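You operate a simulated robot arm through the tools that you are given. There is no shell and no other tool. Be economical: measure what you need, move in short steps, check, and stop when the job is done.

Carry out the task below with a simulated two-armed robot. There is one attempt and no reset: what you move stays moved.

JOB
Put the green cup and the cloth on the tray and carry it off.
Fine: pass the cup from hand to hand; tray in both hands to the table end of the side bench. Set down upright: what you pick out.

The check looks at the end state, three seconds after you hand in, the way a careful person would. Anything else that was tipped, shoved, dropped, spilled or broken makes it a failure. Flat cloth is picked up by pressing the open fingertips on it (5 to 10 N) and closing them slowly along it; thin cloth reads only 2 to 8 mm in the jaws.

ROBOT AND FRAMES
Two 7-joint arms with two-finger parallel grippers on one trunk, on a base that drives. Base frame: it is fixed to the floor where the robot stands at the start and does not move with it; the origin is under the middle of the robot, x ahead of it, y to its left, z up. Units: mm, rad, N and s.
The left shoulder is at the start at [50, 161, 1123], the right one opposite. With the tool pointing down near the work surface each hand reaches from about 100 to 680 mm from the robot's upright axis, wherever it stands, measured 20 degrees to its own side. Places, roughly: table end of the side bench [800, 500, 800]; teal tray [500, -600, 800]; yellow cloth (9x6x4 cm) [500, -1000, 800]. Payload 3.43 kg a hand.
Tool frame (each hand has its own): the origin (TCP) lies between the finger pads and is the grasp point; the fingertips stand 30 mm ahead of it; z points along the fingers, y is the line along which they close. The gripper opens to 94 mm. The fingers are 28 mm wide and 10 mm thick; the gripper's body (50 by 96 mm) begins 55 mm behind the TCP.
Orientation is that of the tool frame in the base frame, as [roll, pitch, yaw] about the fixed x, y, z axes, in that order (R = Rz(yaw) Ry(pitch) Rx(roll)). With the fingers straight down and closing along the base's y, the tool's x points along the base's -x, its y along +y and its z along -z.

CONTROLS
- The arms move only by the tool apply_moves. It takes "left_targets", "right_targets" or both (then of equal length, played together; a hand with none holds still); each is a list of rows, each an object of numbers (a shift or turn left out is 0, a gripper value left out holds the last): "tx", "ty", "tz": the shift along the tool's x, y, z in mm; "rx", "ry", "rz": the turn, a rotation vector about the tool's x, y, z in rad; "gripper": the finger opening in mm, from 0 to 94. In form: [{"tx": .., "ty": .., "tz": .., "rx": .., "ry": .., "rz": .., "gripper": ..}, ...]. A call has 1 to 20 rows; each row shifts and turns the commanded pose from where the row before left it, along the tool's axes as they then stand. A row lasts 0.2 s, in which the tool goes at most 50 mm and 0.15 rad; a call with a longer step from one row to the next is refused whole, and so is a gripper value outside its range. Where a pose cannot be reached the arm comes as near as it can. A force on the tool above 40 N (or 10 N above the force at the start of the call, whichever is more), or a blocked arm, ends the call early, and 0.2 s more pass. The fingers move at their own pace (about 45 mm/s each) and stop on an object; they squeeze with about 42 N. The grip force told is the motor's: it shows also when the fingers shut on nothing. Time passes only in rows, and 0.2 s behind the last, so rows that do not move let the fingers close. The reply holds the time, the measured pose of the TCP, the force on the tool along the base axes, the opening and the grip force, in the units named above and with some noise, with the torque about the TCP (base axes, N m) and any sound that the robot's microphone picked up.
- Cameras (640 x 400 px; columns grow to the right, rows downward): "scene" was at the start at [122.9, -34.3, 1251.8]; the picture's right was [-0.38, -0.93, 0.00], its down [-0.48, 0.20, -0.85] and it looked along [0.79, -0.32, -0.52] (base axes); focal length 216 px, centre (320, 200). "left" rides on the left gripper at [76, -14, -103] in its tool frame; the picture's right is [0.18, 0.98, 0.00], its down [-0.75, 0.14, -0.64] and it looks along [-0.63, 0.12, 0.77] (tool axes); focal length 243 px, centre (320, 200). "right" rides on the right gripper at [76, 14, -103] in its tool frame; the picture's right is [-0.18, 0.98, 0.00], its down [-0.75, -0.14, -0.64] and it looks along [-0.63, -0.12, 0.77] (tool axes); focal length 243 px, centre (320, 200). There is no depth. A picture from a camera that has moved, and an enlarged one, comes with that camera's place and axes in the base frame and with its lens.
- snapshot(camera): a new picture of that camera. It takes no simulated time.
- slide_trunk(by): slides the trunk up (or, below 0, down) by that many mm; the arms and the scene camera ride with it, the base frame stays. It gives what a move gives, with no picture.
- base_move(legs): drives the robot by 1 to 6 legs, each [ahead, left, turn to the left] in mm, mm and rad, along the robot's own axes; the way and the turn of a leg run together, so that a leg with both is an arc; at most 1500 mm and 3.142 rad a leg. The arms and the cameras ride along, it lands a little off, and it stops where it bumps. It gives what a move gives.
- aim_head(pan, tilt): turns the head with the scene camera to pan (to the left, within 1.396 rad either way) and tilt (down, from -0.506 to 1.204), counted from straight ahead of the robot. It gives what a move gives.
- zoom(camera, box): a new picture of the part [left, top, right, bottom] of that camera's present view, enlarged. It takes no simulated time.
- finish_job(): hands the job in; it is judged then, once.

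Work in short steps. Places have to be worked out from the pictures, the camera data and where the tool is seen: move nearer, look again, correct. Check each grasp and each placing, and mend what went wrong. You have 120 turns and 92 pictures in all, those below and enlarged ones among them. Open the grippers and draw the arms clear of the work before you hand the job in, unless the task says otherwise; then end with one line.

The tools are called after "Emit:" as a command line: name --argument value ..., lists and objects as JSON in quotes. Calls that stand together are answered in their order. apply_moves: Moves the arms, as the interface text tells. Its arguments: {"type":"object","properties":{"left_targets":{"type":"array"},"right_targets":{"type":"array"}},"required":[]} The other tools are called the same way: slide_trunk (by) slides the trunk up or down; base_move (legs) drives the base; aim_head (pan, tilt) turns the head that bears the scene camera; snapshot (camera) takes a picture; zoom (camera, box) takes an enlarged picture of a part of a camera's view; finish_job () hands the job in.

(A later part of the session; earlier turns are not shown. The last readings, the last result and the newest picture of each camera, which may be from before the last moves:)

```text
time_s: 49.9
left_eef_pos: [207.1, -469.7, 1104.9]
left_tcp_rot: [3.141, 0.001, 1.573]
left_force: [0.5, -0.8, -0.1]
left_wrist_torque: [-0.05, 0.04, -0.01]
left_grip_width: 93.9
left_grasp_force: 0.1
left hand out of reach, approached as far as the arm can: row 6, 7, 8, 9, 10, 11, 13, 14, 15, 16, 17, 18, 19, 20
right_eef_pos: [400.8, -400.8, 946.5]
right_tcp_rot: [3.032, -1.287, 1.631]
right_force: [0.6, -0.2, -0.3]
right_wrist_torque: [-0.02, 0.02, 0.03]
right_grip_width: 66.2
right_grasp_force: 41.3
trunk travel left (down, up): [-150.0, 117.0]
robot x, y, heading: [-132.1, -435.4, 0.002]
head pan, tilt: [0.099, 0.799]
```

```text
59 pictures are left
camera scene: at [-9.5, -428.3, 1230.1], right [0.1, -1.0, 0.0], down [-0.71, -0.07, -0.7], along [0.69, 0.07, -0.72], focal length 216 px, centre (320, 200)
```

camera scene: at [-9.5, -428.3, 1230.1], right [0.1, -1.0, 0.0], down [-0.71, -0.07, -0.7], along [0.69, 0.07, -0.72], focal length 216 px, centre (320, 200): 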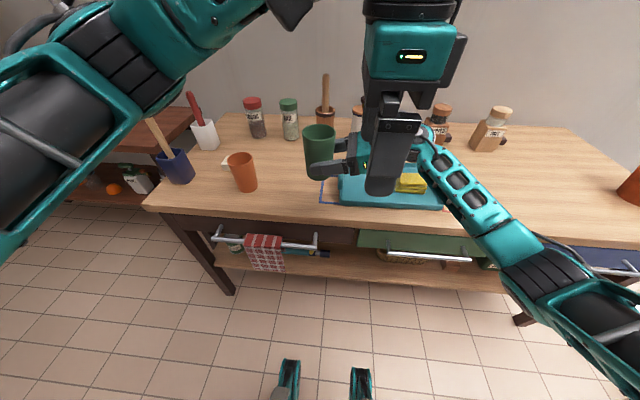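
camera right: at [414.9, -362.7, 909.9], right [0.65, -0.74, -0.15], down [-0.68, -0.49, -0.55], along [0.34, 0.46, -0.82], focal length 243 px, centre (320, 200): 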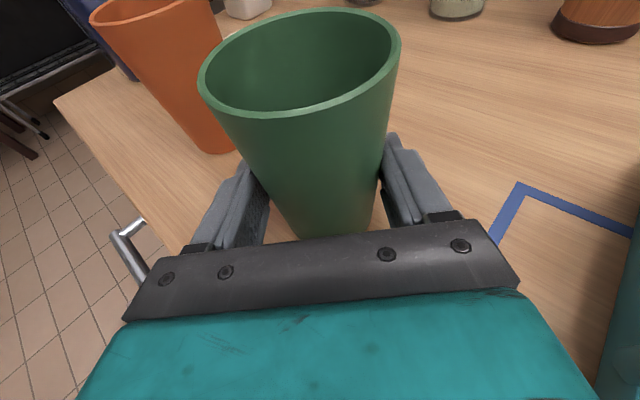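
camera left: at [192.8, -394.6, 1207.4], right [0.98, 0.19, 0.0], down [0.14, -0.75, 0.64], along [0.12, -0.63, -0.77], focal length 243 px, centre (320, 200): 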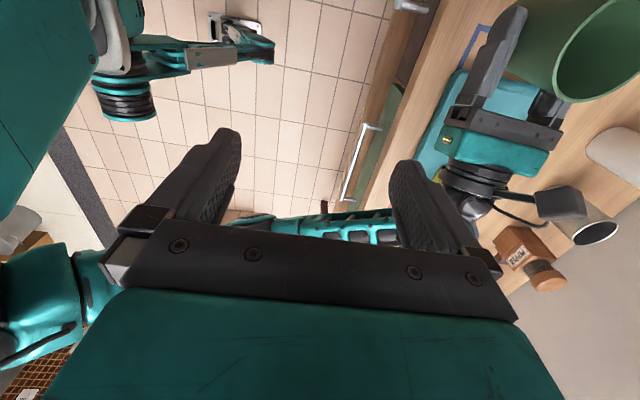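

The left hand has the wanted yaw but stopped at [207,-470,1105]. I move it first in +y, then forward to sit above the cup, keeping height.

Emit:
apply_moves --left_targets '[{"tx": 35}, {"tx": 35}, {"ty": 38.7}, {"ty": 38.7}, {"ty": 38.7}, {"ty": 38.7}, {"ty": 38.7}, {"ty": 0}]'

Emit:
snapshot --camera "left"

Emit:
snapshot --camera "scene"

```text
time_s: 51.7
left_eef_pos: [206.0, -436.0, 1086.5]
left_tcp_rot: [-3.14, 0.001, 1.575]
left_force: [0.6, -0.1, 0.4]
left_wrist_torque: [0.01, 0.03, 0.0]
left_grip_width: 94.0
left_grasp_force: 0.0
left hand out of reach, approached as far as the arm can: row 2, 3, 4, 5, 6, 7
right_eef_pos: [400.6, -398.6, 945.1]
right_tcp_rot: [3.032, -1.288, 1.629]
right_force: [-0.4, 0.3, -1.0]
right_wrist_torque: [0.03, 0.01, -0.01]
right_grip_width: 66.0
right_grasp_force: 42.2
trunk travel left (down, up): [-150.0, 117.0]
robot x, y, heading: [-125.8, -435.9, -0.001]
head pan, tilt: [0.099, 0.799]
```

```text
58 pictures are left
camera left: at [192.4, -359.7, 1187.9], right [0.98, 0.19, 0.0], down [0.14, -0.75, 0.64], along [0.12, -0.63, -0.77], focal length 243 px, centre (320, 200)
```

left: 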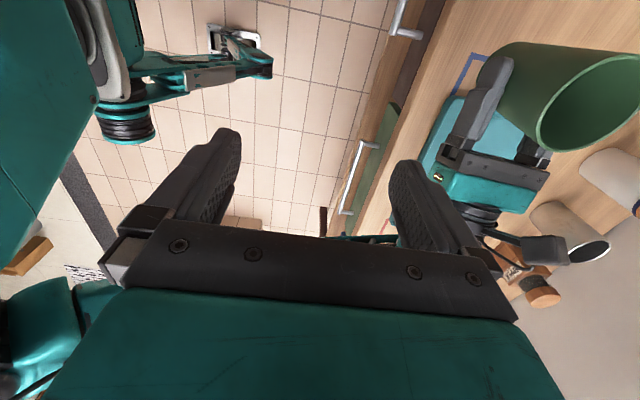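

```text
57 pictures are left
camera scene: at [-9.5, -428.4, 1230.1], right [0.1, -1.0, 0.0], down [-0.71, -0.07, -0.7], along [0.69, 0.07, -0.72], focal length 216 px, centre (320, 200)
```

scene: 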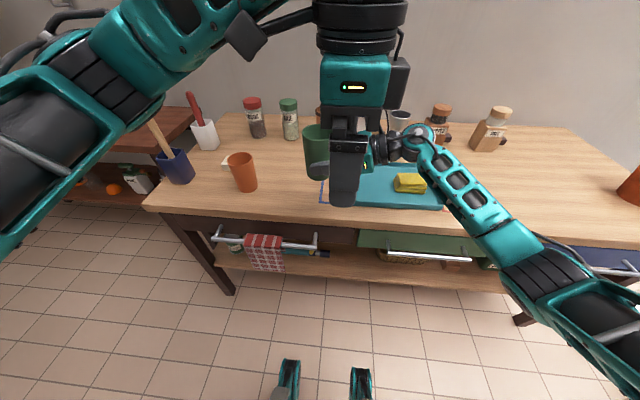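

The left arm is limited by height in this pose. I lower the held cup 70 mm and the left hand to about z 1005, then try to bring it over the cup.

Emit:
apply_moves --right_targets '[{"tx": -33.5, "ty": -1, "tz": 9.7}, {"tx": -33.5, "ty": -1, "tz": 9.7}, {"tx": 0}, {"tx": 0}, {"tx": 0}]' --left_targets '[{"tz": 27}, {"tz": 27}, {"tz": 27}, {"tx": 18}, {"tx": 18}]'

Emit:
apply_moves --left_targets '[{"ty": 30}, {"ty": 30}, {"ty": 0}]'

```text
time_s: 52.9
left_eef_pos: [203.3, -422.1, 1015.4]
left_tcp_rot: [3.141, -0.001, 1.576]
left_force: [-0.6, 0.0, -0.2]
left_wrist_torque: [0.02, 0.03, 0.05]
left_grip_width: 93.9
left_grasp_force: 0.0
left hand out of reach, approached as far as the arm can: row 3, 5
right_eef_pos: [400.8, -399.8, 876.9]
right_tcp_rot: [3.031, -1.288, 1.63]
right_force: [0.2, 0.2, -1.2]
right_wrist_torque: [-0.02, -0.02, -0.01]
right_grip_width: 65.7
right_grasp_force: 42.3
trunk travel left (down, up): [-150.0, 117.0]
robot x, y, heading: [-130.6, -434.6, -0.003]
head pan, tilt: [0.099, 0.799]
```

```text
time_s: 53.7
left_eef_pos: [203.7, -422.4, 1015.5]
left_tcp_rot: [-3.141, -0.001, 1.577]
left_force: [0.8, 0.1, 0.1]
left_wrist_torque: [0.01, 0.03, -0.01]
left_grip_width: 94.0
left_grasp_force: 0.0
left hand out of reach, approached as far as the arm can: row 1, 2
right_eef_pos: [400.7, -399.6, 876.9]
right_tcp_rot: [3.032, -1.287, 1.63]
right_force: [0.3, 0.6, -0.2]
right_wrist_torque: [-0.01, 0.0, -0.05]
right_grip_width: 65.3
right_grasp_force: 42.3
trunk travel left (down, up): [-150.0, 117.0]
robot x, y, heading: [-128.2, -432.8, 0.002]
head pan, tilt: [0.099, 0.799]
```

The left arm's wrist is at its limit with that yaw. I rotate it the other way instead, 155° back to yaw about -65°, which should leave about 60 mm of vertical and 30 mm of sideways room between the two wrist cameras.

Emit:
apply_moves --left_targets '[{"rz": -0.15, "tx": 8}, {"rz": -0.15, "tx": 8}, {"rz": -0.15, "tx": 8}, {"rz": -0.15, "tx": 8}, {"rz": -0.15}, {"rz": -0.15}, {"rz": -0.15}, {"rz": -0.15}, {"rz": -0.15}, {"rz": -0.15}, {"rz": -0.15}, {"rz": -0.15}, {"rz": -0.15}, {"rz": -0.15}, {"rz": -0.15}, {"rz": -0.15}, {"rz": -0.15}, {"rz": -0.15}, {"rz": 0}]'

Emit:
snapshot --camera "scene"

```text
time_s: 57.7
left_eef_pos: [197.3, -391.9, 1015.8]
left_tcp_rot: [-3.14, 0.002, -2.012]
left_force: [-0.6, 0.1, 0.6]
left_wrist_torque: [0.04, -0.06, -0.02]
left_grip_width: 94.1
left_grasp_force: 0.0
right_eef_pos: [400.5, -401.0, 876.8]
right_tcp_rot: [3.031, -1.289, 1.63]
right_force: [0.4, 0.8, -0.2]
right_wrist_torque: [-0.04, 0.0, 0.01]
right_grip_width: 65.6
right_grasp_force: 42.0
trunk travel left (down, up): [-150.0, 117.0]
robot x, y, heading: [-129.7, -437.5, -0.004]
head pan, tilt: [0.099, 0.799]
```

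```text
56 pictures are left
camera scene: at [-9.5, -428.5, 1230.1], right [0.1, -1.0, 0.0], down [-0.71, -0.07, -0.7], along [0.69, 0.07, -0.72], focal length 216 px, centre (320, 200)
```

scene: 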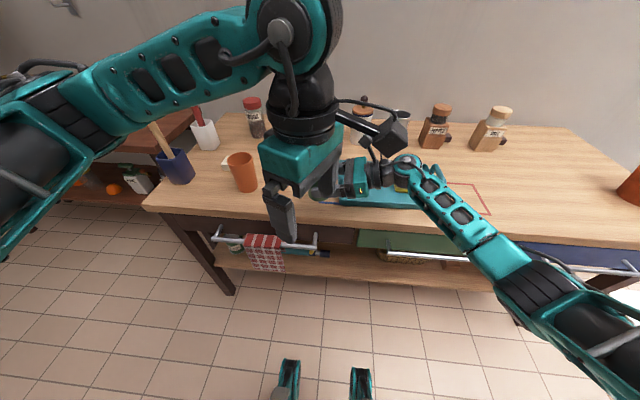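

Yaw is as wanted. I move the left hand level to above the cup at z 1015, with fingertips well over the rim.

Emit:
apply_moves --left_targets '[{"tx": -15.9, "ty": -37.4}, {"tx": -15.9, "ty": -37.4}, {"tx": -15.9, "ty": -37.4}, {"tx": -15.9, "ty": -37.4}, {"tx": -15.9, "ty": -37.4}, {"tx": 0}]'

Emit:
snapshot --camera "left"

Emit:
snapshot --camera "right"

Emit:
zoom --camera "scene" --box '[240, 60, 440, 210]'

```text
time_s: 59.1
left_eef_pos: [401.3, -399.0, 1015.8]
left_tcp_rot: [-3.141, -0.001, -2.013]
left_force: [0.2, -0.7, 0.3]
left_wrist_torque: [0.01, 0.03, 0.02]
left_grip_width: 94.2
left_grasp_force: 0.0
right_eef_pos: [400.8, -400.4, 875.7]
right_tcp_rot: [3.032, -1.289, 1.63]
right_force: [-0.5, -0.8, -0.8]
right_wrist_torque: [0.0, 0.01, 0.0]
right_grip_width: 65.4
right_grasp_force: 41.4
trunk travel left (down, up): [-150.0, 117.0]
robot x, y, heading: [-128.6, -433.3, -0.002]
head pan, tilt: [0.099, 0.799]
```

```text
55 pictures are left
camera left: at [380.4, -474.5, 1118.0], right [-0.97, 0.26, 0.0], down [0.2, 0.74, 0.64], along [0.16, 0.62, -0.77], focal length 243 px, centre (320, 200)
```

left: 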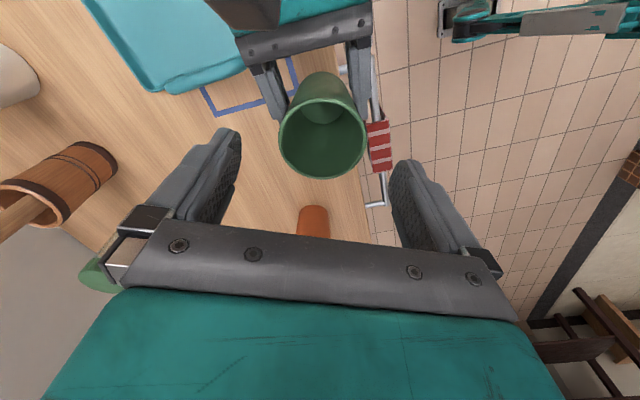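

```text
54 pictures are left
camera right: at [408.3, -478.8, 978.1], right [0.98, -0.1, -0.15], down [-0.16, -0.82, -0.55], along [-0.07, 0.56, -0.82], focal length 243 px, centre (320, 200)
```

right: 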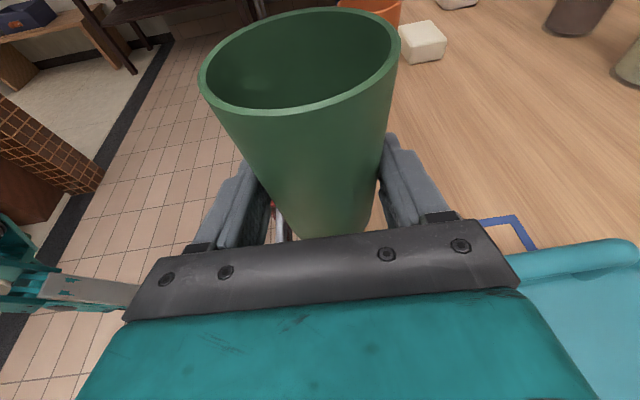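

```text
2.67 times, centred on (340, 135) of scene
camera zoom: at [-9.5, -428.5, 1230.1], right [0.1, -1.0, 0.0], down [-0.71, -0.07, -0.7], along [0.69, 0.07, -0.72], focal length 575 px, centre (267, 373)
```

zoom: 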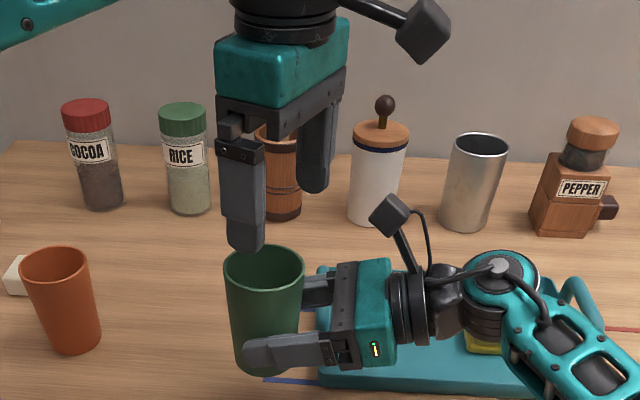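

The rim reads at z≈930–938 and the cup axis at about [400,-386], 13 mm beyond the left tool's spot. I shift and come down to z 934, fingertips still above the right hand's fingers.

Emit:
apply_moves --left_targets '[{"tx": -12.2, "ty": 6.5}, {"tz": 25}, {"tz": 25}, {"tz": 18}, {"tz": 13}, {"tz": 0}]'

Emit:
snapshot --camera "left"

Emit:
zoom --camera "scene" --box '[240, 60, 440, 210]'

```text
time_s: 60.5
left_eef_pos: [399.6, -385.5, 934.8]
left_tcp_rot: [-3.14, 0.001, -2.014]
left_force: [1.1, 0.7, 0.0]
left_wrist_torque: [-0.02, -0.02, -0.01]
left_grip_width: 94.0
left_grasp_force: 0.0
right_eef_pos: [400.1, -400.3, 875.8]
right_tcp_rot: [3.032, -1.288, 1.63]
right_force: [0.8, -1.3, -0.1]
right_wrist_torque: [-0.02, -0.01, -0.02]
right_grip_width: 65.6
right_grasp_force: 41.8
trunk travel left (down, up): [-150.0, 117.0]
robot x, y, heading: [-133.3, -435.1, 0.001]
head pan, tilt: [0.099, 0.799]
```

```text
52 pictures are left
camera left: at [379.2, -461.0, 1036.5], right [-0.97, 0.25, 0.0], down [0.2, 0.74, 0.64], along [0.16, 0.62, -0.77], focal length 243 px, centre (320, 200)
```

left: 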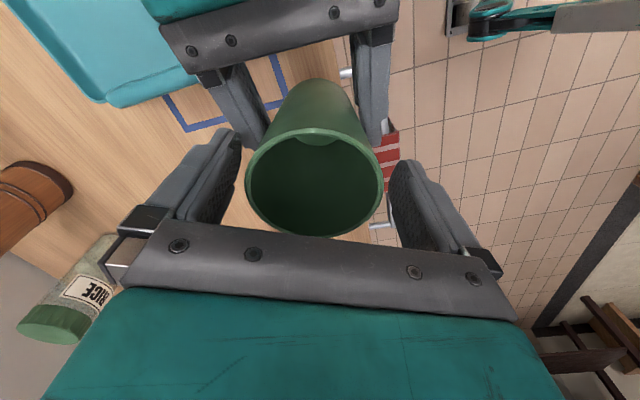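

```text
2.67 times, centred on (340, 135) of scene
camera zoom: at [-9.5, -428.5, 1230.1], right [0.1, -1.0, 0.0], down [-0.71, -0.07, -0.7], along [0.69, 0.07, -0.72], focal length 575 px, centre (267, 373)
```

zoom: 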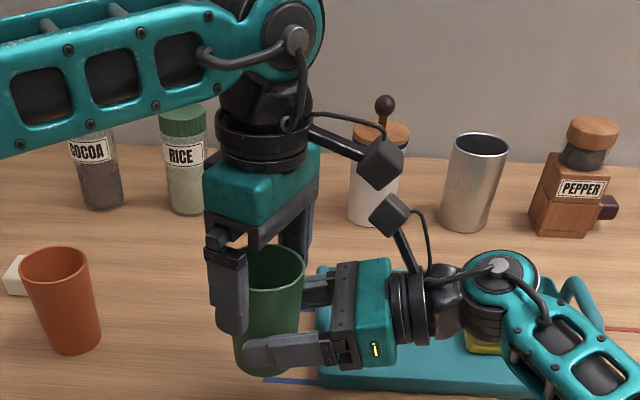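

The rim is at z≈938 and well between the left fingers. I make a small centring shift and close the left hand on it.

Emit:
apply_moves --left_targets '[{"tx": 4, "ty": -2.3}, {"gripper": 82}, {"gripper": 76}, {"gripper": 72}, {"gripper": 68}, {"gripper": 64}, {"gripper": 60}, {"gripper": 60}]'

Emit:
snapshot --camera "left"

```text
time_s: 62.3
left_eef_pos: [400.3, -390.3, 935.5]
left_tcp_rot: [-3.141, 0.0, -2.012]
left_force: [-2.9, -0.8, 0.2]
left_wrist_torque: [0.08, 0.06, 0.65]
left_grip_width: 75.3
left_grasp_force: 41.8
right_eef_pos: [400.6, -400.5, 877.0]
right_tcp_rot: [3.033, -1.287, 1.629]
right_force: [2.9, 0.4, -0.8]
right_wrist_torque: [-0.16, 0.17, -0.74]
right_grip_width: 65.8
right_grasp_force: 41.8
trunk travel left (down, up): [-150.0, 117.0]
robot x, y, heading: [-132.4, -433.3, 0.006]
head pan, tilt: [0.099, 0.799]
```

```text
50 pictures are left
camera left: at [379.7, -465.8, 1036.7], right [-0.97, 0.25, 0.0], down [0.19, 0.74, 0.64], along [0.16, 0.62, -0.77], focal length 243 px, centre (320, 200)
```

left: 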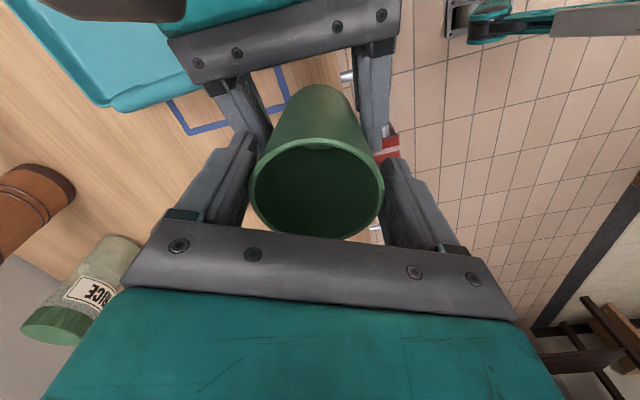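

Both hands hold the cup, the left at 75 mm with small forces. I open the right hand and draw it straight back.

Emit:
apply_moves --right_targets '[{"gripper": 74}, {"gripper": 84}, {"gripper": 94}, {"gripper": 94}, {"tz": -30}, {"tz": -40}, {"tz": -40}, {"tz": -40}]'

Emit:
zoom --camera "scene" --box '[220, 60, 480, 240]'

```text
time_s: 64.1
left_eef_pos: [399.1, -390.9, 935.7]
left_tcp_rot: [-3.141, -0.001, -2.014]
left_force: [-0.9, 0.2, -0.2]
left_wrist_torque: [-0.02, -0.01, 0.0]
left_grip_width: 73.1
left_grasp_force: 42.1
right_eef_pos: [393.1, -545.6, 918.6]
right_tcp_rot: [3.033, -1.288, 1.63]
right_force: [0.1, 0.6, 0.1]
right_wrist_torque: [-0.03, 0.02, 0.03]
right_grip_width: 94.1
right_grasp_force: 0.0
trunk travel left (down, up): [-150.0, 117.0]
robot x, y, heading: [-130.1, -438.0, 0.003]
head pan, tilt: [0.099, 0.799]
```

```text
2.22 times, centred on (350, 150) of scene
camera zoom: at [-9.6, -428.8, 1230.1], right [0.1, -1.0, 0.0], down [-0.71, -0.07, -0.7], along [0.69, 0.07, -0.72], focal length 479 px, centre (253, 311)
```

zoom: 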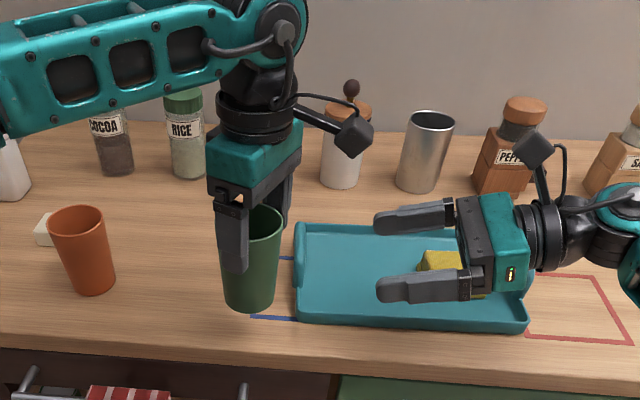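

The hand-over worked. The left hand holds the cup at the rim, upright. I raise the cup 80 mm and retract the right hand up and right while turning it back to pointing down.

Emit:
apply_moves --right_targets '[{"tz": -45}, {"tz": -45}, {"tz": -45, "tx": 10}, {"tx": 40}, {"tx": 40}, {"ry": -0.15}, {"ry": -0.15}, {"ry": -0.15}, {"ry": -0.15}, {"ry": -0.15}, {"ry": -0.15}, {"ry": -0.15}, {"ry": -0.15}, {"ry": -0.09}]' --left_targets '[{"tz": -27}, {"tz": -27}, {"tz": -27}, {"tz": 0}, {"tz": 0}, {"tz": 0}, {"tz": 0}, {"tz": 0}, {"tz": 0}, {"tz": 0}, {"tz": 0}, {"tz": 0}, {"tz": 0}, {"tz": 0}]'

Emit:
apply_moves --right_targets '[{"rz": -0.15}, {"rz": -0.15}, {"rz": -0.15}, {"rz": -0.15}, {"rz": -0.15}, {"rz": -0.15}, {"rz": -0.15}, {"rz": -0.15}, {"rz": -0.15}, {"rz": -0.15}, {"rz": 0}]'

Emit:
base_move --legs '[[100, -110, 0]]'

Emit:
snapshot --camera "scene"

```text
time_s: 67.1
left_eef_pos: [398.4, -390.3, 1014.4]
left_tcp_rot: [-3.141, 0.001, -2.012]
left_force: [-0.2, -0.2, -0.5]
left_wrist_torque: [-0.02, 0.0, 0.0]
left_grip_width: 72.6
left_grasp_force: 42.2
right_eef_pos: [384.3, -647.9, 1043.7]
right_tcp_rot: [3.111, 0.004, 1.524]
right_force: [0.2, -0.4, -0.6]
right_wrist_torque: [-0.01, -0.02, -0.01]
right_grip_width: 93.9
right_grasp_force: 0.1
trunk travel left (down, up): [-150.0, 117.0]
robot x, y, heading: [-135.5, -439.2, -0.0]
head pan, tilt: [0.099, 0.799]
```

```text
time_s: 69.5
left_eef_pos: [399.5, -389.6, 1015.1]
left_tcp_rot: [-3.141, -0.001, -2.012]
left_force: [-0.1, 0.0, -0.3]
left_wrist_torque: [-0.03, 0.0, 0.0]
left_grip_width: 72.4
left_grasp_force: 42.1
right_eef_pos: [383.6, -647.5, 1042.1]
right_tcp_rot: [3.14, 0.031, 3.025]
right_force: [0.1, 0.2, -0.2]
right_wrist_torque: [0.01, 0.02, -0.02]
right_grip_width: 93.8
right_grasp_force: 0.1
trunk travel left (down, up): [-150.0, 117.0]
robot x, y, heading: [-125.4, -433.3, -0.003]
head pan, tilt: [0.099, 0.799]
```

```text
time_s: 71.1
left_eef_pos: [498.4, -500.1, 1015.5]
left_tcp_rot: [3.141, -0.002, -2.012]
left_force: [-0.2, -0.2, -0.5]
left_wrist_torque: [-0.01, 0.02, 0.0]
left_grip_width: 72.2
left_grasp_force: 41.7
right_eef_pos: [483.4, -758.0, 1042.6]
right_tcp_rot: [3.14, 0.029, 3.025]
right_force: [0.0, -0.2, -0.6]
right_wrist_torque: [0.02, 0.02, -0.02]
right_grip_width: 94.1
right_grasp_force: 0.0
trunk travel left (down, up): [-150.0, 117.0]
robot x, y, heading: [-33.1, -545.9, 0.004]
head pan, tilt: [0.099, 0.799]
```

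```text
48 pictures are left
camera scene: at [90.5, -538.5, 1230.1], right [0.1, -1.0, 0.0], down [-0.71, -0.07, -0.7], along [0.69, 0.07, -0.72], focal length 216 px, centre (320, 200)
```

scene: 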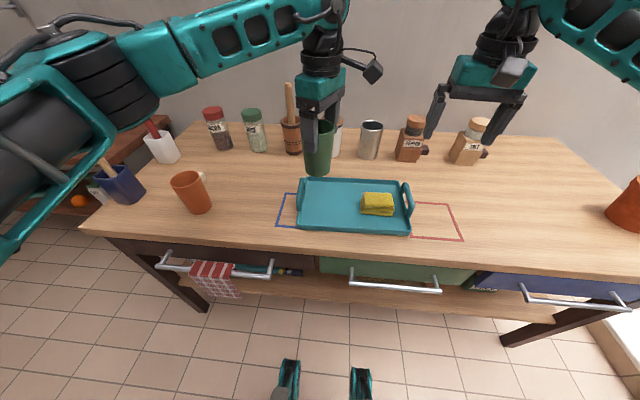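

The cup rides upright above the tray's left end. I zoom in to fix the tray, handle and cloth positions before lowering.

Emit:
zoom --camera "scene" --box '[270, 110, 430, 240]'

Emit:
snapshot --camera "left"

Emit:
snapshot --camera "right"

```text
3.08 times, centred on (350, 175) of scene
camera zoom: at [90.5, -538.5, 1230.1], right [0.1, -1.0, 0.0], down [-0.71, -0.07, -0.7], along [0.69, 0.07, -0.72], focal length 663 px, centre (228, 277)
```

zoom: 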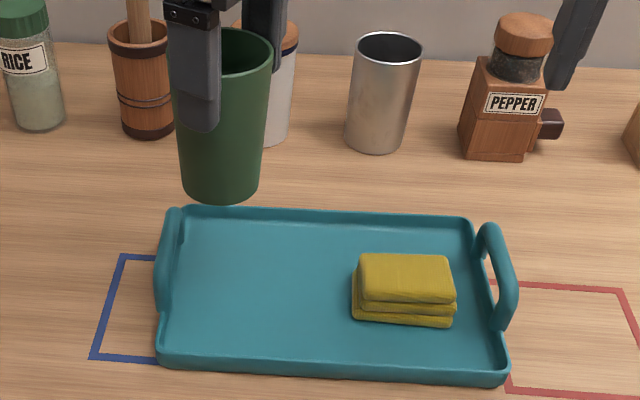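

```text
46 pictures are left
camera left: at [479.3, -575.6, 1117.2], right [-0.97, 0.25, 0.0], down [0.2, 0.74, 0.64], along [0.16, 0.62, -0.77], focal length 243 px, centre (320, 200)
```

left: 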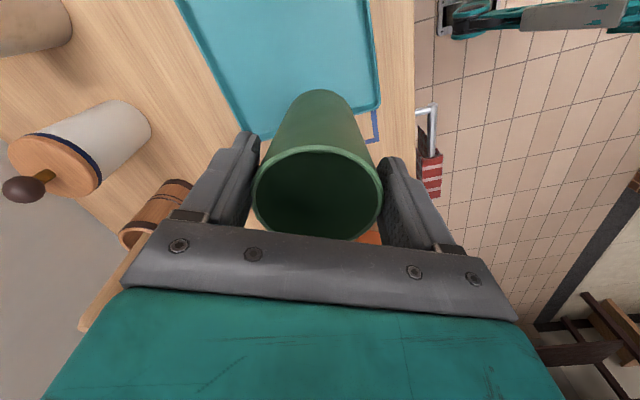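

```text
45 pictures are left
camera right: at [406.7, -735.4, 1141.8], right [0.3, 0.95, 0.01], down [0.71, -0.23, 0.66], along [0.64, -0.19, -0.75], focal length 243 px, centre (320, 200)
```

right: 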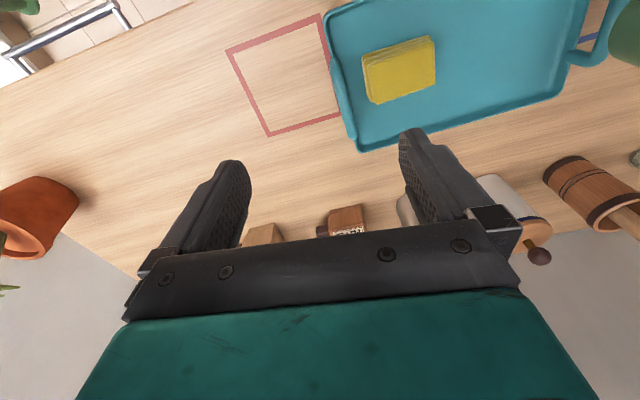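

The tray centre is about [527,-585], with handles near y≈-436 and -733. The cup will stand at [525,-527], between the left handle and the cloth. I shift over there and lower to z≈905.

Emit:
apply_moves --left_targets '[{"tx": 13, "ty": -35.6}, {"tz": 38}, {"tz": 38}, {"tz": 32}, {"tz": 0}]'

Emit:
zoom --camera "scene" --box '[270, 110, 430, 240]'

Emit:
snapshot --camera "left"

```text
time_s: 72.3
left_eef_pos: [525.8, -527.1, 905.9]
left_tcp_rot: [-3.139, -0.001, -2.013]
left_force: [0.1, -0.2, -0.1]
left_wrist_torque: [-0.01, 0.0, 0.0]
left_grip_width: 72.3
left_grasp_force: 41.9
right_eef_pos: [482.2, -757.7, 1041.7]
right_tcp_rot: [3.139, 0.033, 3.024]
right_force: [0.4, -0.3, -0.2]
right_wrist_torque: [0.01, -0.01, -0.02]
right_grip_width: 94.2
right_grasp_force: 0.0
trunk travel left (down, up): [-150.0, 117.0]
robot x, y, heading: [-30.5, -542.5, 0.003]
head pan, tilt: [0.099, 0.799]
```

```text
3.08 times, centred on (350, 175) of scene
camera zoom: at [90.2, -538.2, 1230.1], right [0.1, -0.99, 0.0], down [-0.71, -0.07, -0.7], along [0.69, 0.07, -0.72], focal length 663 px, centre (228, 277)
```

zoom: 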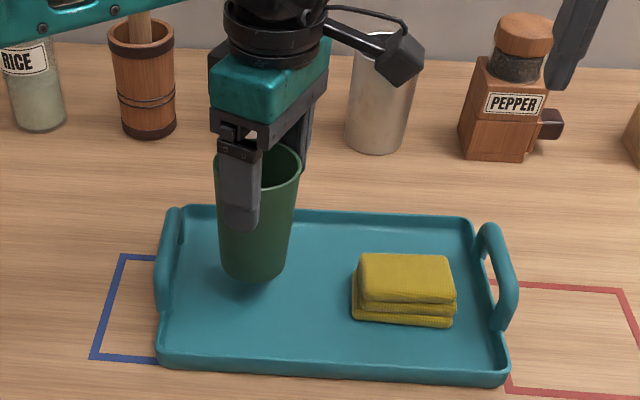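

```text
43 pictures are left
camera left: at [506.1, -601.8, 1008.6], right [-0.97, 0.25, 0.0], down [0.2, 0.74, 0.64], along [0.16, 0.62, -0.77], focal length 243 px, centre (320, 200)
```

left: 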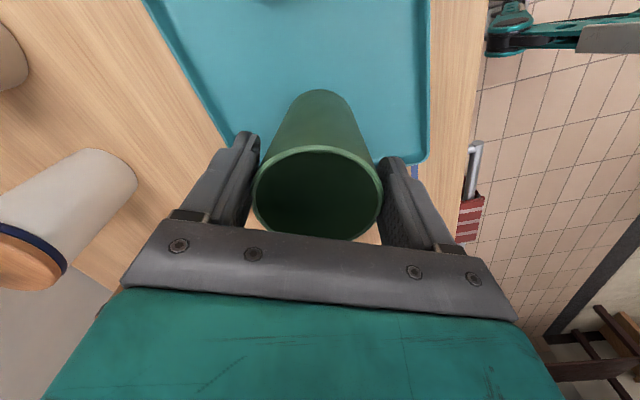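

The cup hovers some 20–25 mm above the tray floor. I lower in small steps, watching the vertical force.

Emit:
apply_moves --left_targets '[{"tz": 4}, {"tz": 4}, {"tz": 4}, {"tz": 3}, {"tz": 2}, {"tz": 0}]'

Emit:
zoom --camera "scene" --box '[270, 110, 430, 240]'

```text
time_s: 73.7
left_eef_pos: [525.6, -527.0, 891.2]
left_tcp_rot: [-3.141, 0.0, -2.013]
left_force: [0.2, 0.0, -0.3]
left_wrist_torque: [-0.02, -0.01, -0.05]
left_grip_width: 72.0
left_grasp_force: 42.1
right_eef_pos: [483.2, -757.2, 1041.6]
right_tcp_rot: [3.139, 0.031, 3.024]
right_force: [-0.3, -0.5, 0.4]
right_wrist_torque: [-0.02, -0.02, 0.01]
right_grip_width: 94.0
right_grasp_force: 0.1
trunk travel left (down, up): [-150.0, 117.0]
robot x, y, heading: [-29.8, -546.5, -0.001]
head pan, tilt: [0.099, 0.799]
```

```text
3.08 times, centred on (350, 175) of scene
camera zoom: at [90.3, -538.2, 1230.1], right [0.1, -0.99, 0.0], down [-0.71, -0.07, -0.7], along [0.69, 0.07, -0.72], focal length 663 px, centre (228, 277)
```

zoom: 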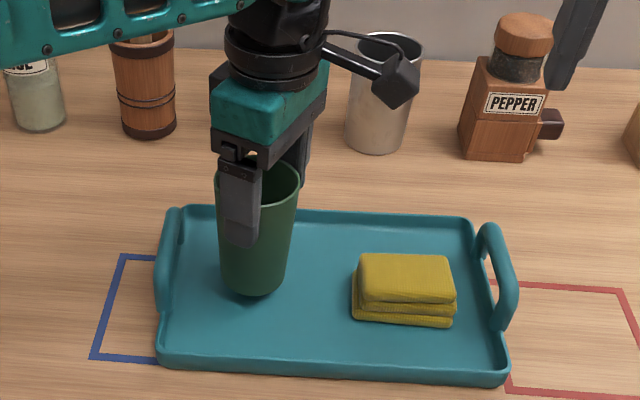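

The base now looks 5–10 mm above the floor. I continue in 2 mm steps.

Emit:
apply_moves --left_targets '[{"tz": 2}, {"tz": 2}, {"tz": 2}, {"tz": 0}]'

Emit:
apply_moves --left_targets '[{"tz": 2}, {"tz": 2}, {"tz": 0}]'

```text
time_s: 74.7
left_eef_pos: [525.6, -527.4, 883.7]
left_tcp_rot: [-3.141, 0.0, -2.012]
left_force: [-0.4, -0.3, -1.1]
left_wrist_torque: [-0.04, -0.02, 0.0]
left_grip_width: 72.0
left_grasp_force: 42.1
right_eef_pos: [483.9, -757.0, 1043.0]
right_tcp_rot: [3.139, 0.032, 3.026]
right_force: [-0.3, -0.2, -0.7]
right_wrist_torque: [-0.02, -0.01, 0.03]
right_grip_width: 94.1
right_grasp_force: 0.0
trunk travel left (down, up): [-150.0, 117.0]
robot x, y, heading: [-28.3, -549.6, 0.001]
head pan, tilt: [0.099, 0.799]
```

```text
time_s: 75.5
left_eef_pos: [526.3, -527.6, 880.9]
left_tcp_rot: [3.141, 0.001, -2.011]
left_force: [0.5, -0.4, -1.4]
left_wrist_torque: [0.0, 0.01, -0.04]
left_grip_width: 71.9
left_grasp_force: 42.3
right_eef_pos: [483.0, -757.4, 1043.2]
right_tcp_rot: [3.14, 0.031, 3.025]
right_force: [-0.3, 0.4, -0.3]
right_wrist_torque: [0.04, 0.0, 0.04]
right_grip_width: 94.0
right_grasp_force: 0.0
trunk travel left (down, up): [-150.0, 117.0]
robot x, y, heading: [-29.6, -544.1, 0.002]
head pan, tilt: [0.099, 0.799]
```

Emit:
apply_moves --left_targets '[{"tz": 2}, {"tz": 2}, {"tz": 0}]'

Emit:
zoom --camera "scene" --box '[290, 130, 390, 230]'

```text
time_s: 76.3
left_eef_pos: [525.3, -525.8, 876.5]
left_tcp_rot: [3.14, 0.002, -2.012]
left_force: [0.1, -0.5, -0.8]
left_wrist_torque: [-0.01, 0.0, 0.01]
left_grip_width: 72.0
left_grasp_force: 41.7
right_eef_pos: [483.7, -758.3, 1042.1]
right_tcp_rot: [3.141, 0.031, 3.024]
right_force: [-0.3, -0.5, 0.3]
right_wrist_torque: [0.0, 0.0, -0.03]
right_grip_width: 94.1
right_grasp_force: 0.0
trunk travel left (down, up): [-150.0, 117.0]
robot x, y, heading: [-28.2, -541.8, 0.004]
head pan, tilt: [0.099, 0.799]
```

```text
4.00 times, centred on (340, 180) of scene
camera zoom: at [90.3, -538.2, 1230.1], right [0.1, -0.99, 0.0], down [-0.71, -0.07, -0.7], along [0.69, 0.07, -0.72], focal length 862 px, centre (240, 280)
```

zoom: 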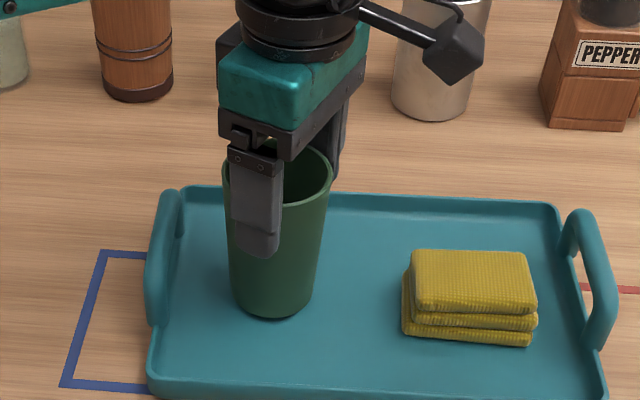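

There is no contact force yet, though the shadow is closing in. I keep stepping down 2 mm at a time.

Emit:
apply_moves --left_targets '[{"tz": 2}, {"tz": 1}, {"tz": 0}]'

Emit:
apply_moves --left_targets '[{"tz": 2}, {"tz": 1}, {"tz": 0}]'

```text
time_s: 77.1
left_eef_pos: [525.2, -526.9, 874.1]
left_tcp_rot: [-3.141, 0.0, -2.011]
left_force: [0.8, -0.4, -0.8]
left_wrist_torque: [-0.03, 0.01, -0.03]
left_grip_width: 71.8
left_grasp_force: 41.2
right_eef_pos: [483.1, -758.1, 1041.8]
right_tcp_rot: [3.14, 0.032, 3.023]
right_force: [0.0, -0.2, 0.2]
right_wrist_torque: [-0.03, -0.02, -0.03]
right_grip_width: 94.1
right_grasp_force: 0.0
trunk travel left (down, up): [-150.0, 117.0]
robot x, y, heading: [-27.9, -542.2, -0.0]
head pan, tilt: [0.099, 0.799]
```

```text
time_s: 77.9
left_eef_pos: [524.7, -527.8, 872.6]
left_tcp_rot: [-3.14, 0.0, -2.011]
left_force: [-1.3, 0.8, 11.8]
left_wrist_torque: [0.21, -0.34, 0.04]
left_grip_width: 71.7
left_grasp_force: 42.3
right_eef_pos: [482.3, -758.2, 1042.2]
right_tcp_rot: [3.14, 0.03, 3.026]
right_force: [-0.1, -0.2, 0.5]
right_wrist_torque: [0.0, -0.01, 0.01]
right_grip_width: 94.0
right_grasp_force: 0.0
trunk travel left (down, up): [-150.0, 117.0]
robot x, y, heading: [-28.1, -544.4, -0.003]
head pan, tilt: [0.099, 0.799]
```

Contact, 12 N. I relax 1 mm, open, and lift straight off.

Emit:
apply_moves --left_targets '[{"tz": -1}, {"gripper": 76}, {"gripper": 84}, {"gripper": 94}, {"gripper": 94}, {"tz": -15}, {"tz": -25}, {"tz": -35}, {"tz": -35}, {"tz": -20}]'

Emit:
zoom --camera "scene" --box '[270, 110, 430, 240]'

```text
time_s: 80.1
left_eef_pos: [527.0, -525.9, 1003.0]
left_tcp_rot: [-3.141, 0.001, -2.012]
left_force: [0.3, 0.3, 0.2]
left_wrist_torque: [0.05, -0.01, 0.0]
left_grip_width: 94.0
left_grasp_force: 0.1
right_eef_pos: [483.4, -757.6, 1041.8]
right_tcp_rot: [3.14, 0.03, 3.024]
right_force: [0.6, 0.6, 0.1]
right_wrist_torque: [-0.01, -0.01, 0.0]
right_grip_width: 94.0
right_grasp_force: 0.0
trunk travel left (down, up): [-150.0, 117.0]
robot x, y, heading: [-29.2, -550.0, 0.0]
head pan, tilt: [0.099, 0.799]
```

```text
3.08 times, centred on (350, 175) of scene
camera zoom: at [90.1, -538.3, 1230.1], right [0.1, -0.99, 0.0], down [-0.71, -0.07, -0.7], along [0.69, 0.07, -0.72], focal length 663 px, centre (228, 277)
```

zoom: 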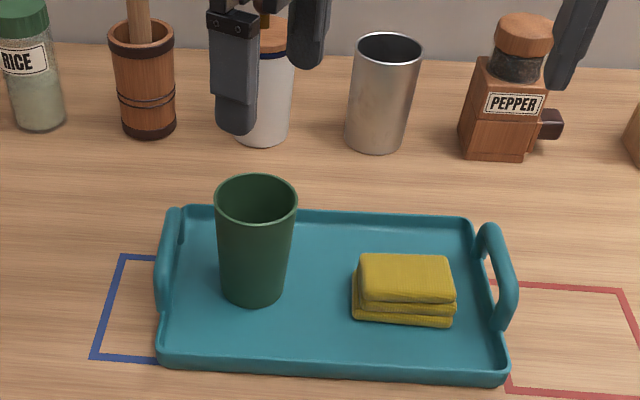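

The cup stands upright beside the cloth. The tray is yawed about +3°, and its handles are near [516,-449] and [528,-748]. I turn both hands to match it and move them above the handles for a closer look.

Emit:
apply_moves --left_targets '[{"rz": 0.15}, {"rz": 0.15}, {"rz": 0.15}, {"rz": 0.15}, {"rz": 0.15}, {"rz": 0.15}, {"rz": 0.15}, {"rz": 0.024}, {"tx": 5.5, "ty": 38.5}, {"tx": 5.5, "ty": 38.5}, {"tz": 20}, {"tz": 20}]' --right_targets '[{"rz": -0.15, "ry": 0.015}, {"rz": -0.022, "ry": 0.015}, {"tx": 0}, {"tx": 0}, {"tx": 0}, {"tx": 0}, {"tx": 0}, {"tx": 0}, {"tx": -22, "ty": 4}, {"tx": -22, "ty": 4}, {"tz": 40}, {"tz": 40}]'

Emit:
snapshot --camera "left"

Emit:
snapshot --camera "right"

Emit:
snapshot --camera "scene"

```text
time_s: 82.7
left_eef_pos: [511.3, -451.7, 960.1]
left_tcp_rot: [-3.142, 0.0, -3.087]
left_force: [0.1, -0.3, -1.5]
left_wrist_torque: [-0.02, 0.02, 0.0]
left_grip_width: 93.8
left_grasp_force: 0.1
right_eef_pos: [527.4, -746.1, 961.7]
right_tcp_rot: [-3.141, 0.0, -3.087]
right_force: [0.4, -0.4, -0.9]
right_wrist_torque: [-0.01, 0.02, 0.0]
right_grip_width: 94.1
right_grasp_force: 0.1
trunk travel left (down, up): [-150.0, 117.0]
robot x, y, heading: [-29.6, -546.4, -0.002]
head pan, tilt: [0.099, 0.799]
```

```text
39 pictures are left
camera left: at [435.0, -469.2, 1062.9], right [-0.24, 0.97, 0.0], down [0.74, 0.18, 0.64], along [0.62, 0.15, -0.77], focal length 243 px, centre (320, 200)
```

left: 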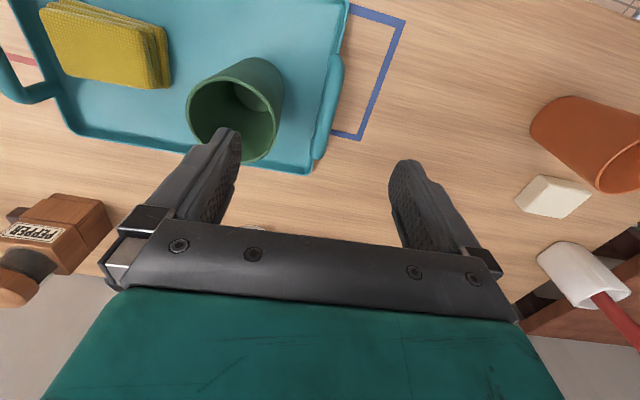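

```text
38 pictures are left
camera right: at [450.2, -736.6, 1064.3], right [0.13, 0.99, 0.0], down [0.76, -0.1, 0.64], along [0.64, -0.09, -0.77], focal length 243 px, centre (320, 200)
```

right: 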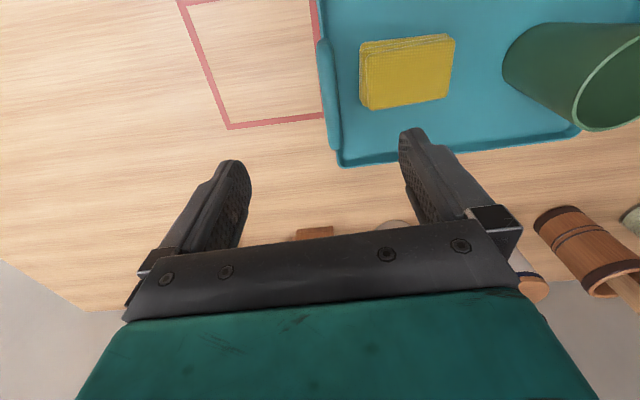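

```text
37 pictures are left
camera scene: at [90.5, -538.2, 1230.1], right [0.1, -0.99, 0.0], down [-0.71, -0.07, -0.7], along [0.69, 0.07, -0.72], focal length 216 px, centre (320, 200)
```

scene: 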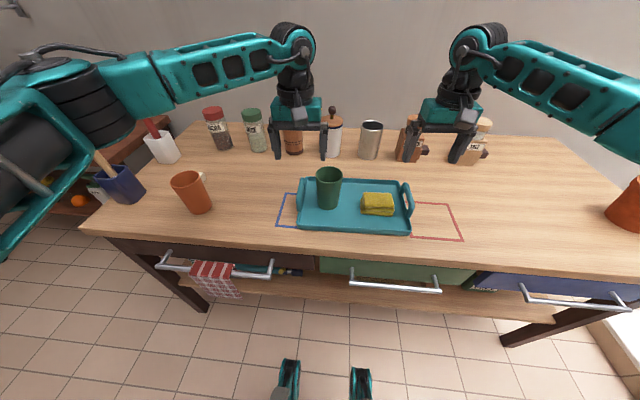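

The pictures put the handle bars at about [521,-440] (left) and [527,-739] (right), z≈815. The left hand's body would come close to the cup, so I tilt it 0.15 rad outward. I narrow both openings to 50 mm and lower to z≈870 for a check.

Emit:
apply_moves --left_targets '[{"rx": 0.15, "gripper": 50}, {"tx": -10.6, "ty": 11, "tz": -1.6}, {"ty": 4.5, "tz": 29.7}, {"ty": 4.5, "tz": 29.7}, {"ty": 4.5, "tz": 29.7}, {"tz": 0}]' --right_targets '[{"gripper": 50}, {"ty": 7}, {"tz": 30}, {"tz": 30}, {"tz": 31}, {"tz": 0}]'

Emit:
snapshot --camera "left"

Emit:
snapshot --camera "right"

Emit:
zoom --camera "scene" --box '[260, 110, 440, 240]'

```text
time_s: 84.1
left_eef_pos: [520.1, -438.1, 871.1]
left_tcp_rot: [-2.991, 0.001, -3.085]
left_force: [-0.2, -0.3, 0.3]
left_wrist_torque: [0.01, 0.02, -0.03]
left_grip_width: 49.7
left_grasp_force: 0.2
right_eef_pos: [525.7, -740.4, 871.2]
right_tcp_rot: [-3.139, 0.001, -3.085]
right_force: [0.9, -0.3, 0.3]
right_wrist_torque: [0.03, 0.02, 0.03]
right_grip_width: 50.2
right_grasp_force: 0.1
trunk travel left (down, up): [-150.0, 117.0]
robot x, y, heading: [-29.1, -545.7, 0.001]
head pan, tilt: [0.099, 0.799]
```

```text
36 pictures are left
camera left: at [443.9, -441.9, 973.6], right [-0.24, 0.96, -0.15], down [0.74, 0.28, 0.61], along [0.63, 0.04, -0.78], focal length 243 px, centre (320, 200)
```

left: 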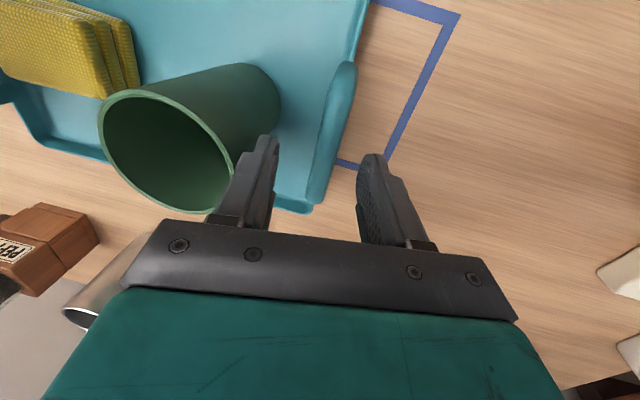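

```text
35 pictures are left
camera right: at [448.9, -730.9, 973.5], right [0.13, 0.99, 0.0], down [0.76, -0.1, 0.64], along [0.64, -0.09, -0.77], focal length 243 px, centre (320, 200)
```

right: 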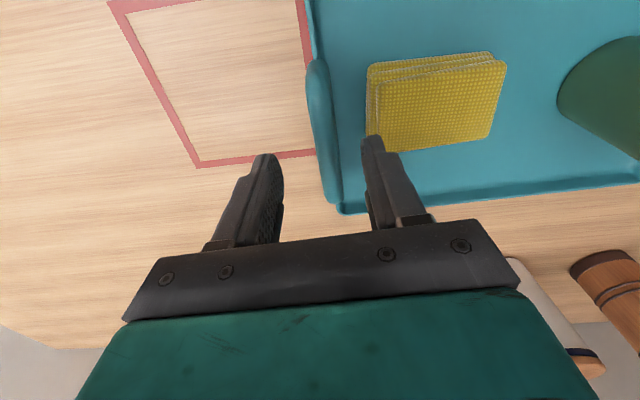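

```text
3.08 times, centred on (350, 175) of scene
camera zoom: at [90.2, -538.2, 1230.2], right [0.1, -0.99, 0.0], down [-0.71, -0.07, -0.7], along [0.69, 0.07, -0.72], focal length 663 px, centre (228, 277)
```

zoom: 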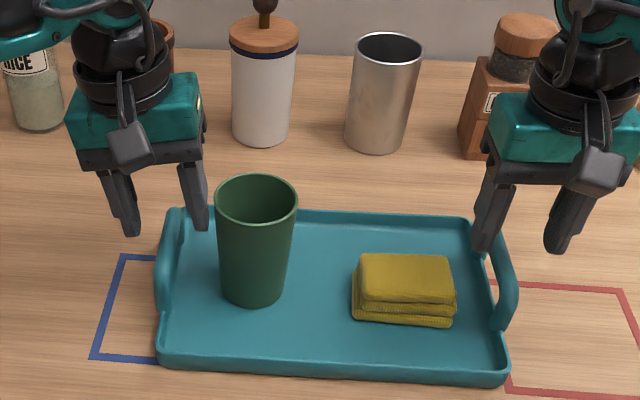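

Both bars line up: the left needs a vertical descent and the right is centred. I lower both hands 53 mm to straddle the bars.

Emit:
apply_moves --left_targets '[{"ty": 2, "tz": 13.1}, {"ty": 2, "tz": 13.1}, {"ty": 2, "tz": 13.1}, {"ty": 2, "tz": 13.1}, {"tz": 0}]' --right_targets '[{"tz": 13.2}, {"tz": 13.2}, {"tz": 13.2}, {"tz": 13.2}, {"tz": 0}]'

Emit:
snapshot --camera "left"

Emit:
snapshot --camera "right"

Emit:
zoom --camera "scene" --box '[260, 110, 440, 240]'

```text
time_s: 85.3
left_eef_pos: [520.0, -438.4, 818.7]
left_tcp_rot: [-2.993, 0.0, -3.087]
left_force: [-0.8, -0.4, -0.1]
left_wrist_torque: [0.0, -0.01, -0.03]
left_grip_width: 50.0
left_grasp_force: 0.0
right_eef_pos: [525.9, -739.9, 818.4]
right_tcp_rot: [-3.14, 0.002, -3.088]
right_force: [-0.1, 0.8, -0.4]
right_wrist_torque: [-0.04, 0.0, 0.0]
right_grip_width: 50.0
right_grasp_force: 0.0
trunk travel left (down, up): [-150.0, 117.0]
robot x, y, heading: [-25.3, -545.2, 0.002]
head pan, tilt: [0.099, 0.799]
```

```text
33 pictures are left
camera left: at [444.1, -442.2, 920.8], right [-0.24, 0.96, -0.15], down [0.74, 0.28, 0.61], along [0.63, 0.04, -0.78], focal length 243 px, centre (320, 200)
```

left: 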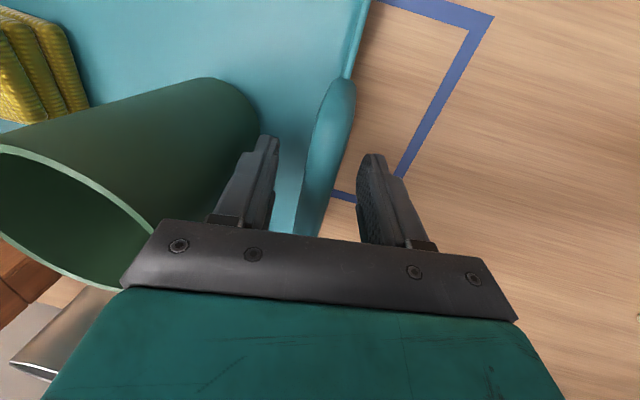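

```text
32 pictures are left
camera right: at [449.7, -731.0, 920.2], right [0.13, 0.99, 0.0], down [0.76, -0.1, 0.64], along [0.64, -0.09, -0.77], focal length 243 px, centre (320, 200)
```

right: 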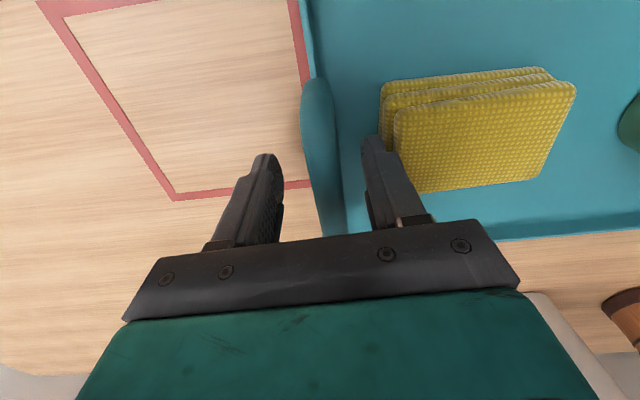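

```text
3.08 times, centred on (350, 175) of scene
camera zoom: at [90.2, -538.2, 1230.1], right [0.1, -0.99, 0.0], down [-0.71, -0.07, -0.7], along [0.69, 0.07, -0.72], focal length 663 px, centre (228, 277)
```

zoom: 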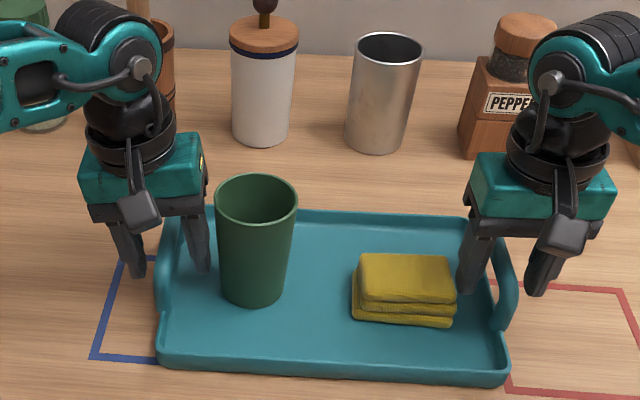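

Both bars lie between the open fingers, with the inner fingers clear of the cup and cloth. I drop 4 mm more and close both hands together, gently.

Emit:
apply_moves --left_targets '[{"ty": 0.6, "tz": 4}, {"gripper": 40}, {"gripper": 30}, {"gripper": 24}, {"gripper": 18}, {"gripper": 12}, {"gripper": 6}, {"gripper": 0}, {"gripper": 0}]' --right_targets '[{"tz": 4}, {"gripper": 40}, {"gripper": 30}, {"gripper": 24}, {"gripper": 18}, {"gripper": 12}, {"gripper": 6}, {"gripper": 0}, {"gripper": 0}]'

Emit:
zoom --camera "scene" --box '[260, 110, 440, 240]'

```text
time_s: 87.3
left_eef_pos: [519.2, -443.2, 814.8]
left_tcp_rot: [-2.986, -0.002, -3.094]
left_force: [-4.1, -25.8, -0.1]
left_wrist_torque: [0.18, -0.41, -0.56]
left_grip_width: 19.5
left_grasp_force: 42.0
right_eef_pos: [527.1, -737.2, 814.7]
right_tcp_rot: [3.136, 0.002, -3.083]
right_force: [4.1, 27.1, -0.7]
right_wrist_torque: [-0.13, 0.3, -0.87]
right_grip_width: 20.0
right_grasp_force: 41.9
trunk travel left (down, up): [-150.0, 117.0]
robot x, y, heading: [-31.4, -545.2, 0.0]
head pan, tilt: [0.099, 0.799]
```

```text
3.08 times, centred on (350, 175) of scene
camera zoom: at [90.4, -538.3, 1230.1], right [0.1, -0.99, 0.0], down [-0.71, -0.07, -0.7], along [0.69, 0.07, -0.72], focal length 663 px, centre (228, 277)
```

zoom: 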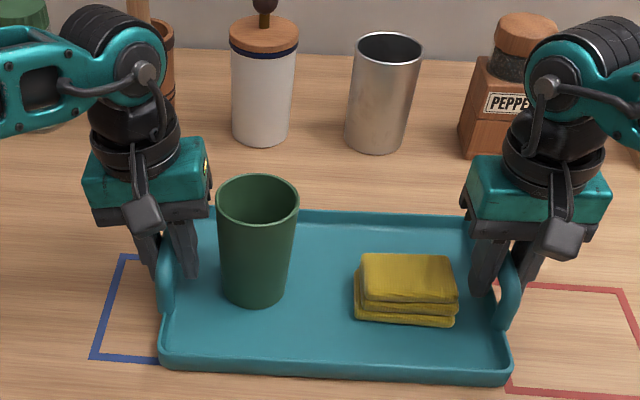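

Both bars are gripped firmly at about 20 mm. I lift both hands together, first a little and then to 60 mm.

Emit:
apply_moves --left_targets '[{"tz": 0}, {"ty": -0.75, "tz": -4.9}, {"ty": -0.75, "tz": -4.9}, {"ty": -1.5, "tz": -9.9}, {"tz": 0}]' --right_targets '[{"tz": 0}, {"tz": -5}, {"tz": -5}, {"tz": -10}, {"tz": 0}]'

Emit:
zoom --camera "scene" --box '[260, 110, 440, 240]'

```text
time_s: 88.5
left_eef_pos: [518.4, -442.3, 834.8]
left_tcp_rot: [-2.988, -0.002, -3.094]
left_force: [-4.4, -25.5, -0.1]
left_wrist_torque: [0.18, -0.19, -0.57]
left_grip_width: 19.8
left_grasp_force: 42.1
right_eef_pos: [527.7, -737.7, 835.5]
right_tcp_rot: [3.14, 0.0, -3.083]
right_force: [5.0, 25.1, -1.1]
right_wrist_torque: [-0.18, 0.19, -0.83]
right_grip_width: 19.9
right_grasp_force: 41.7
trunk travel left (down, up): [-150.0, 117.0]
robot x, y, heading: [-34.1, -546.5, -0.0]
head pan, tilt: [0.099, 0.799]
```

```text
3.08 times, centred on (350, 175) of scene
camera zoom: at [90.5, -538.2, 1230.1], right [0.1, -0.99, 0.0], down [-0.71, -0.07, -0.7], along [0.69, 0.07, -0.72], focal length 663 px, centre (228, 277)
```

zoom: 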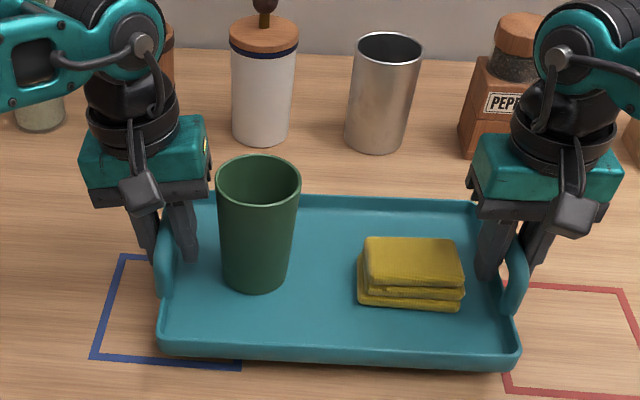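

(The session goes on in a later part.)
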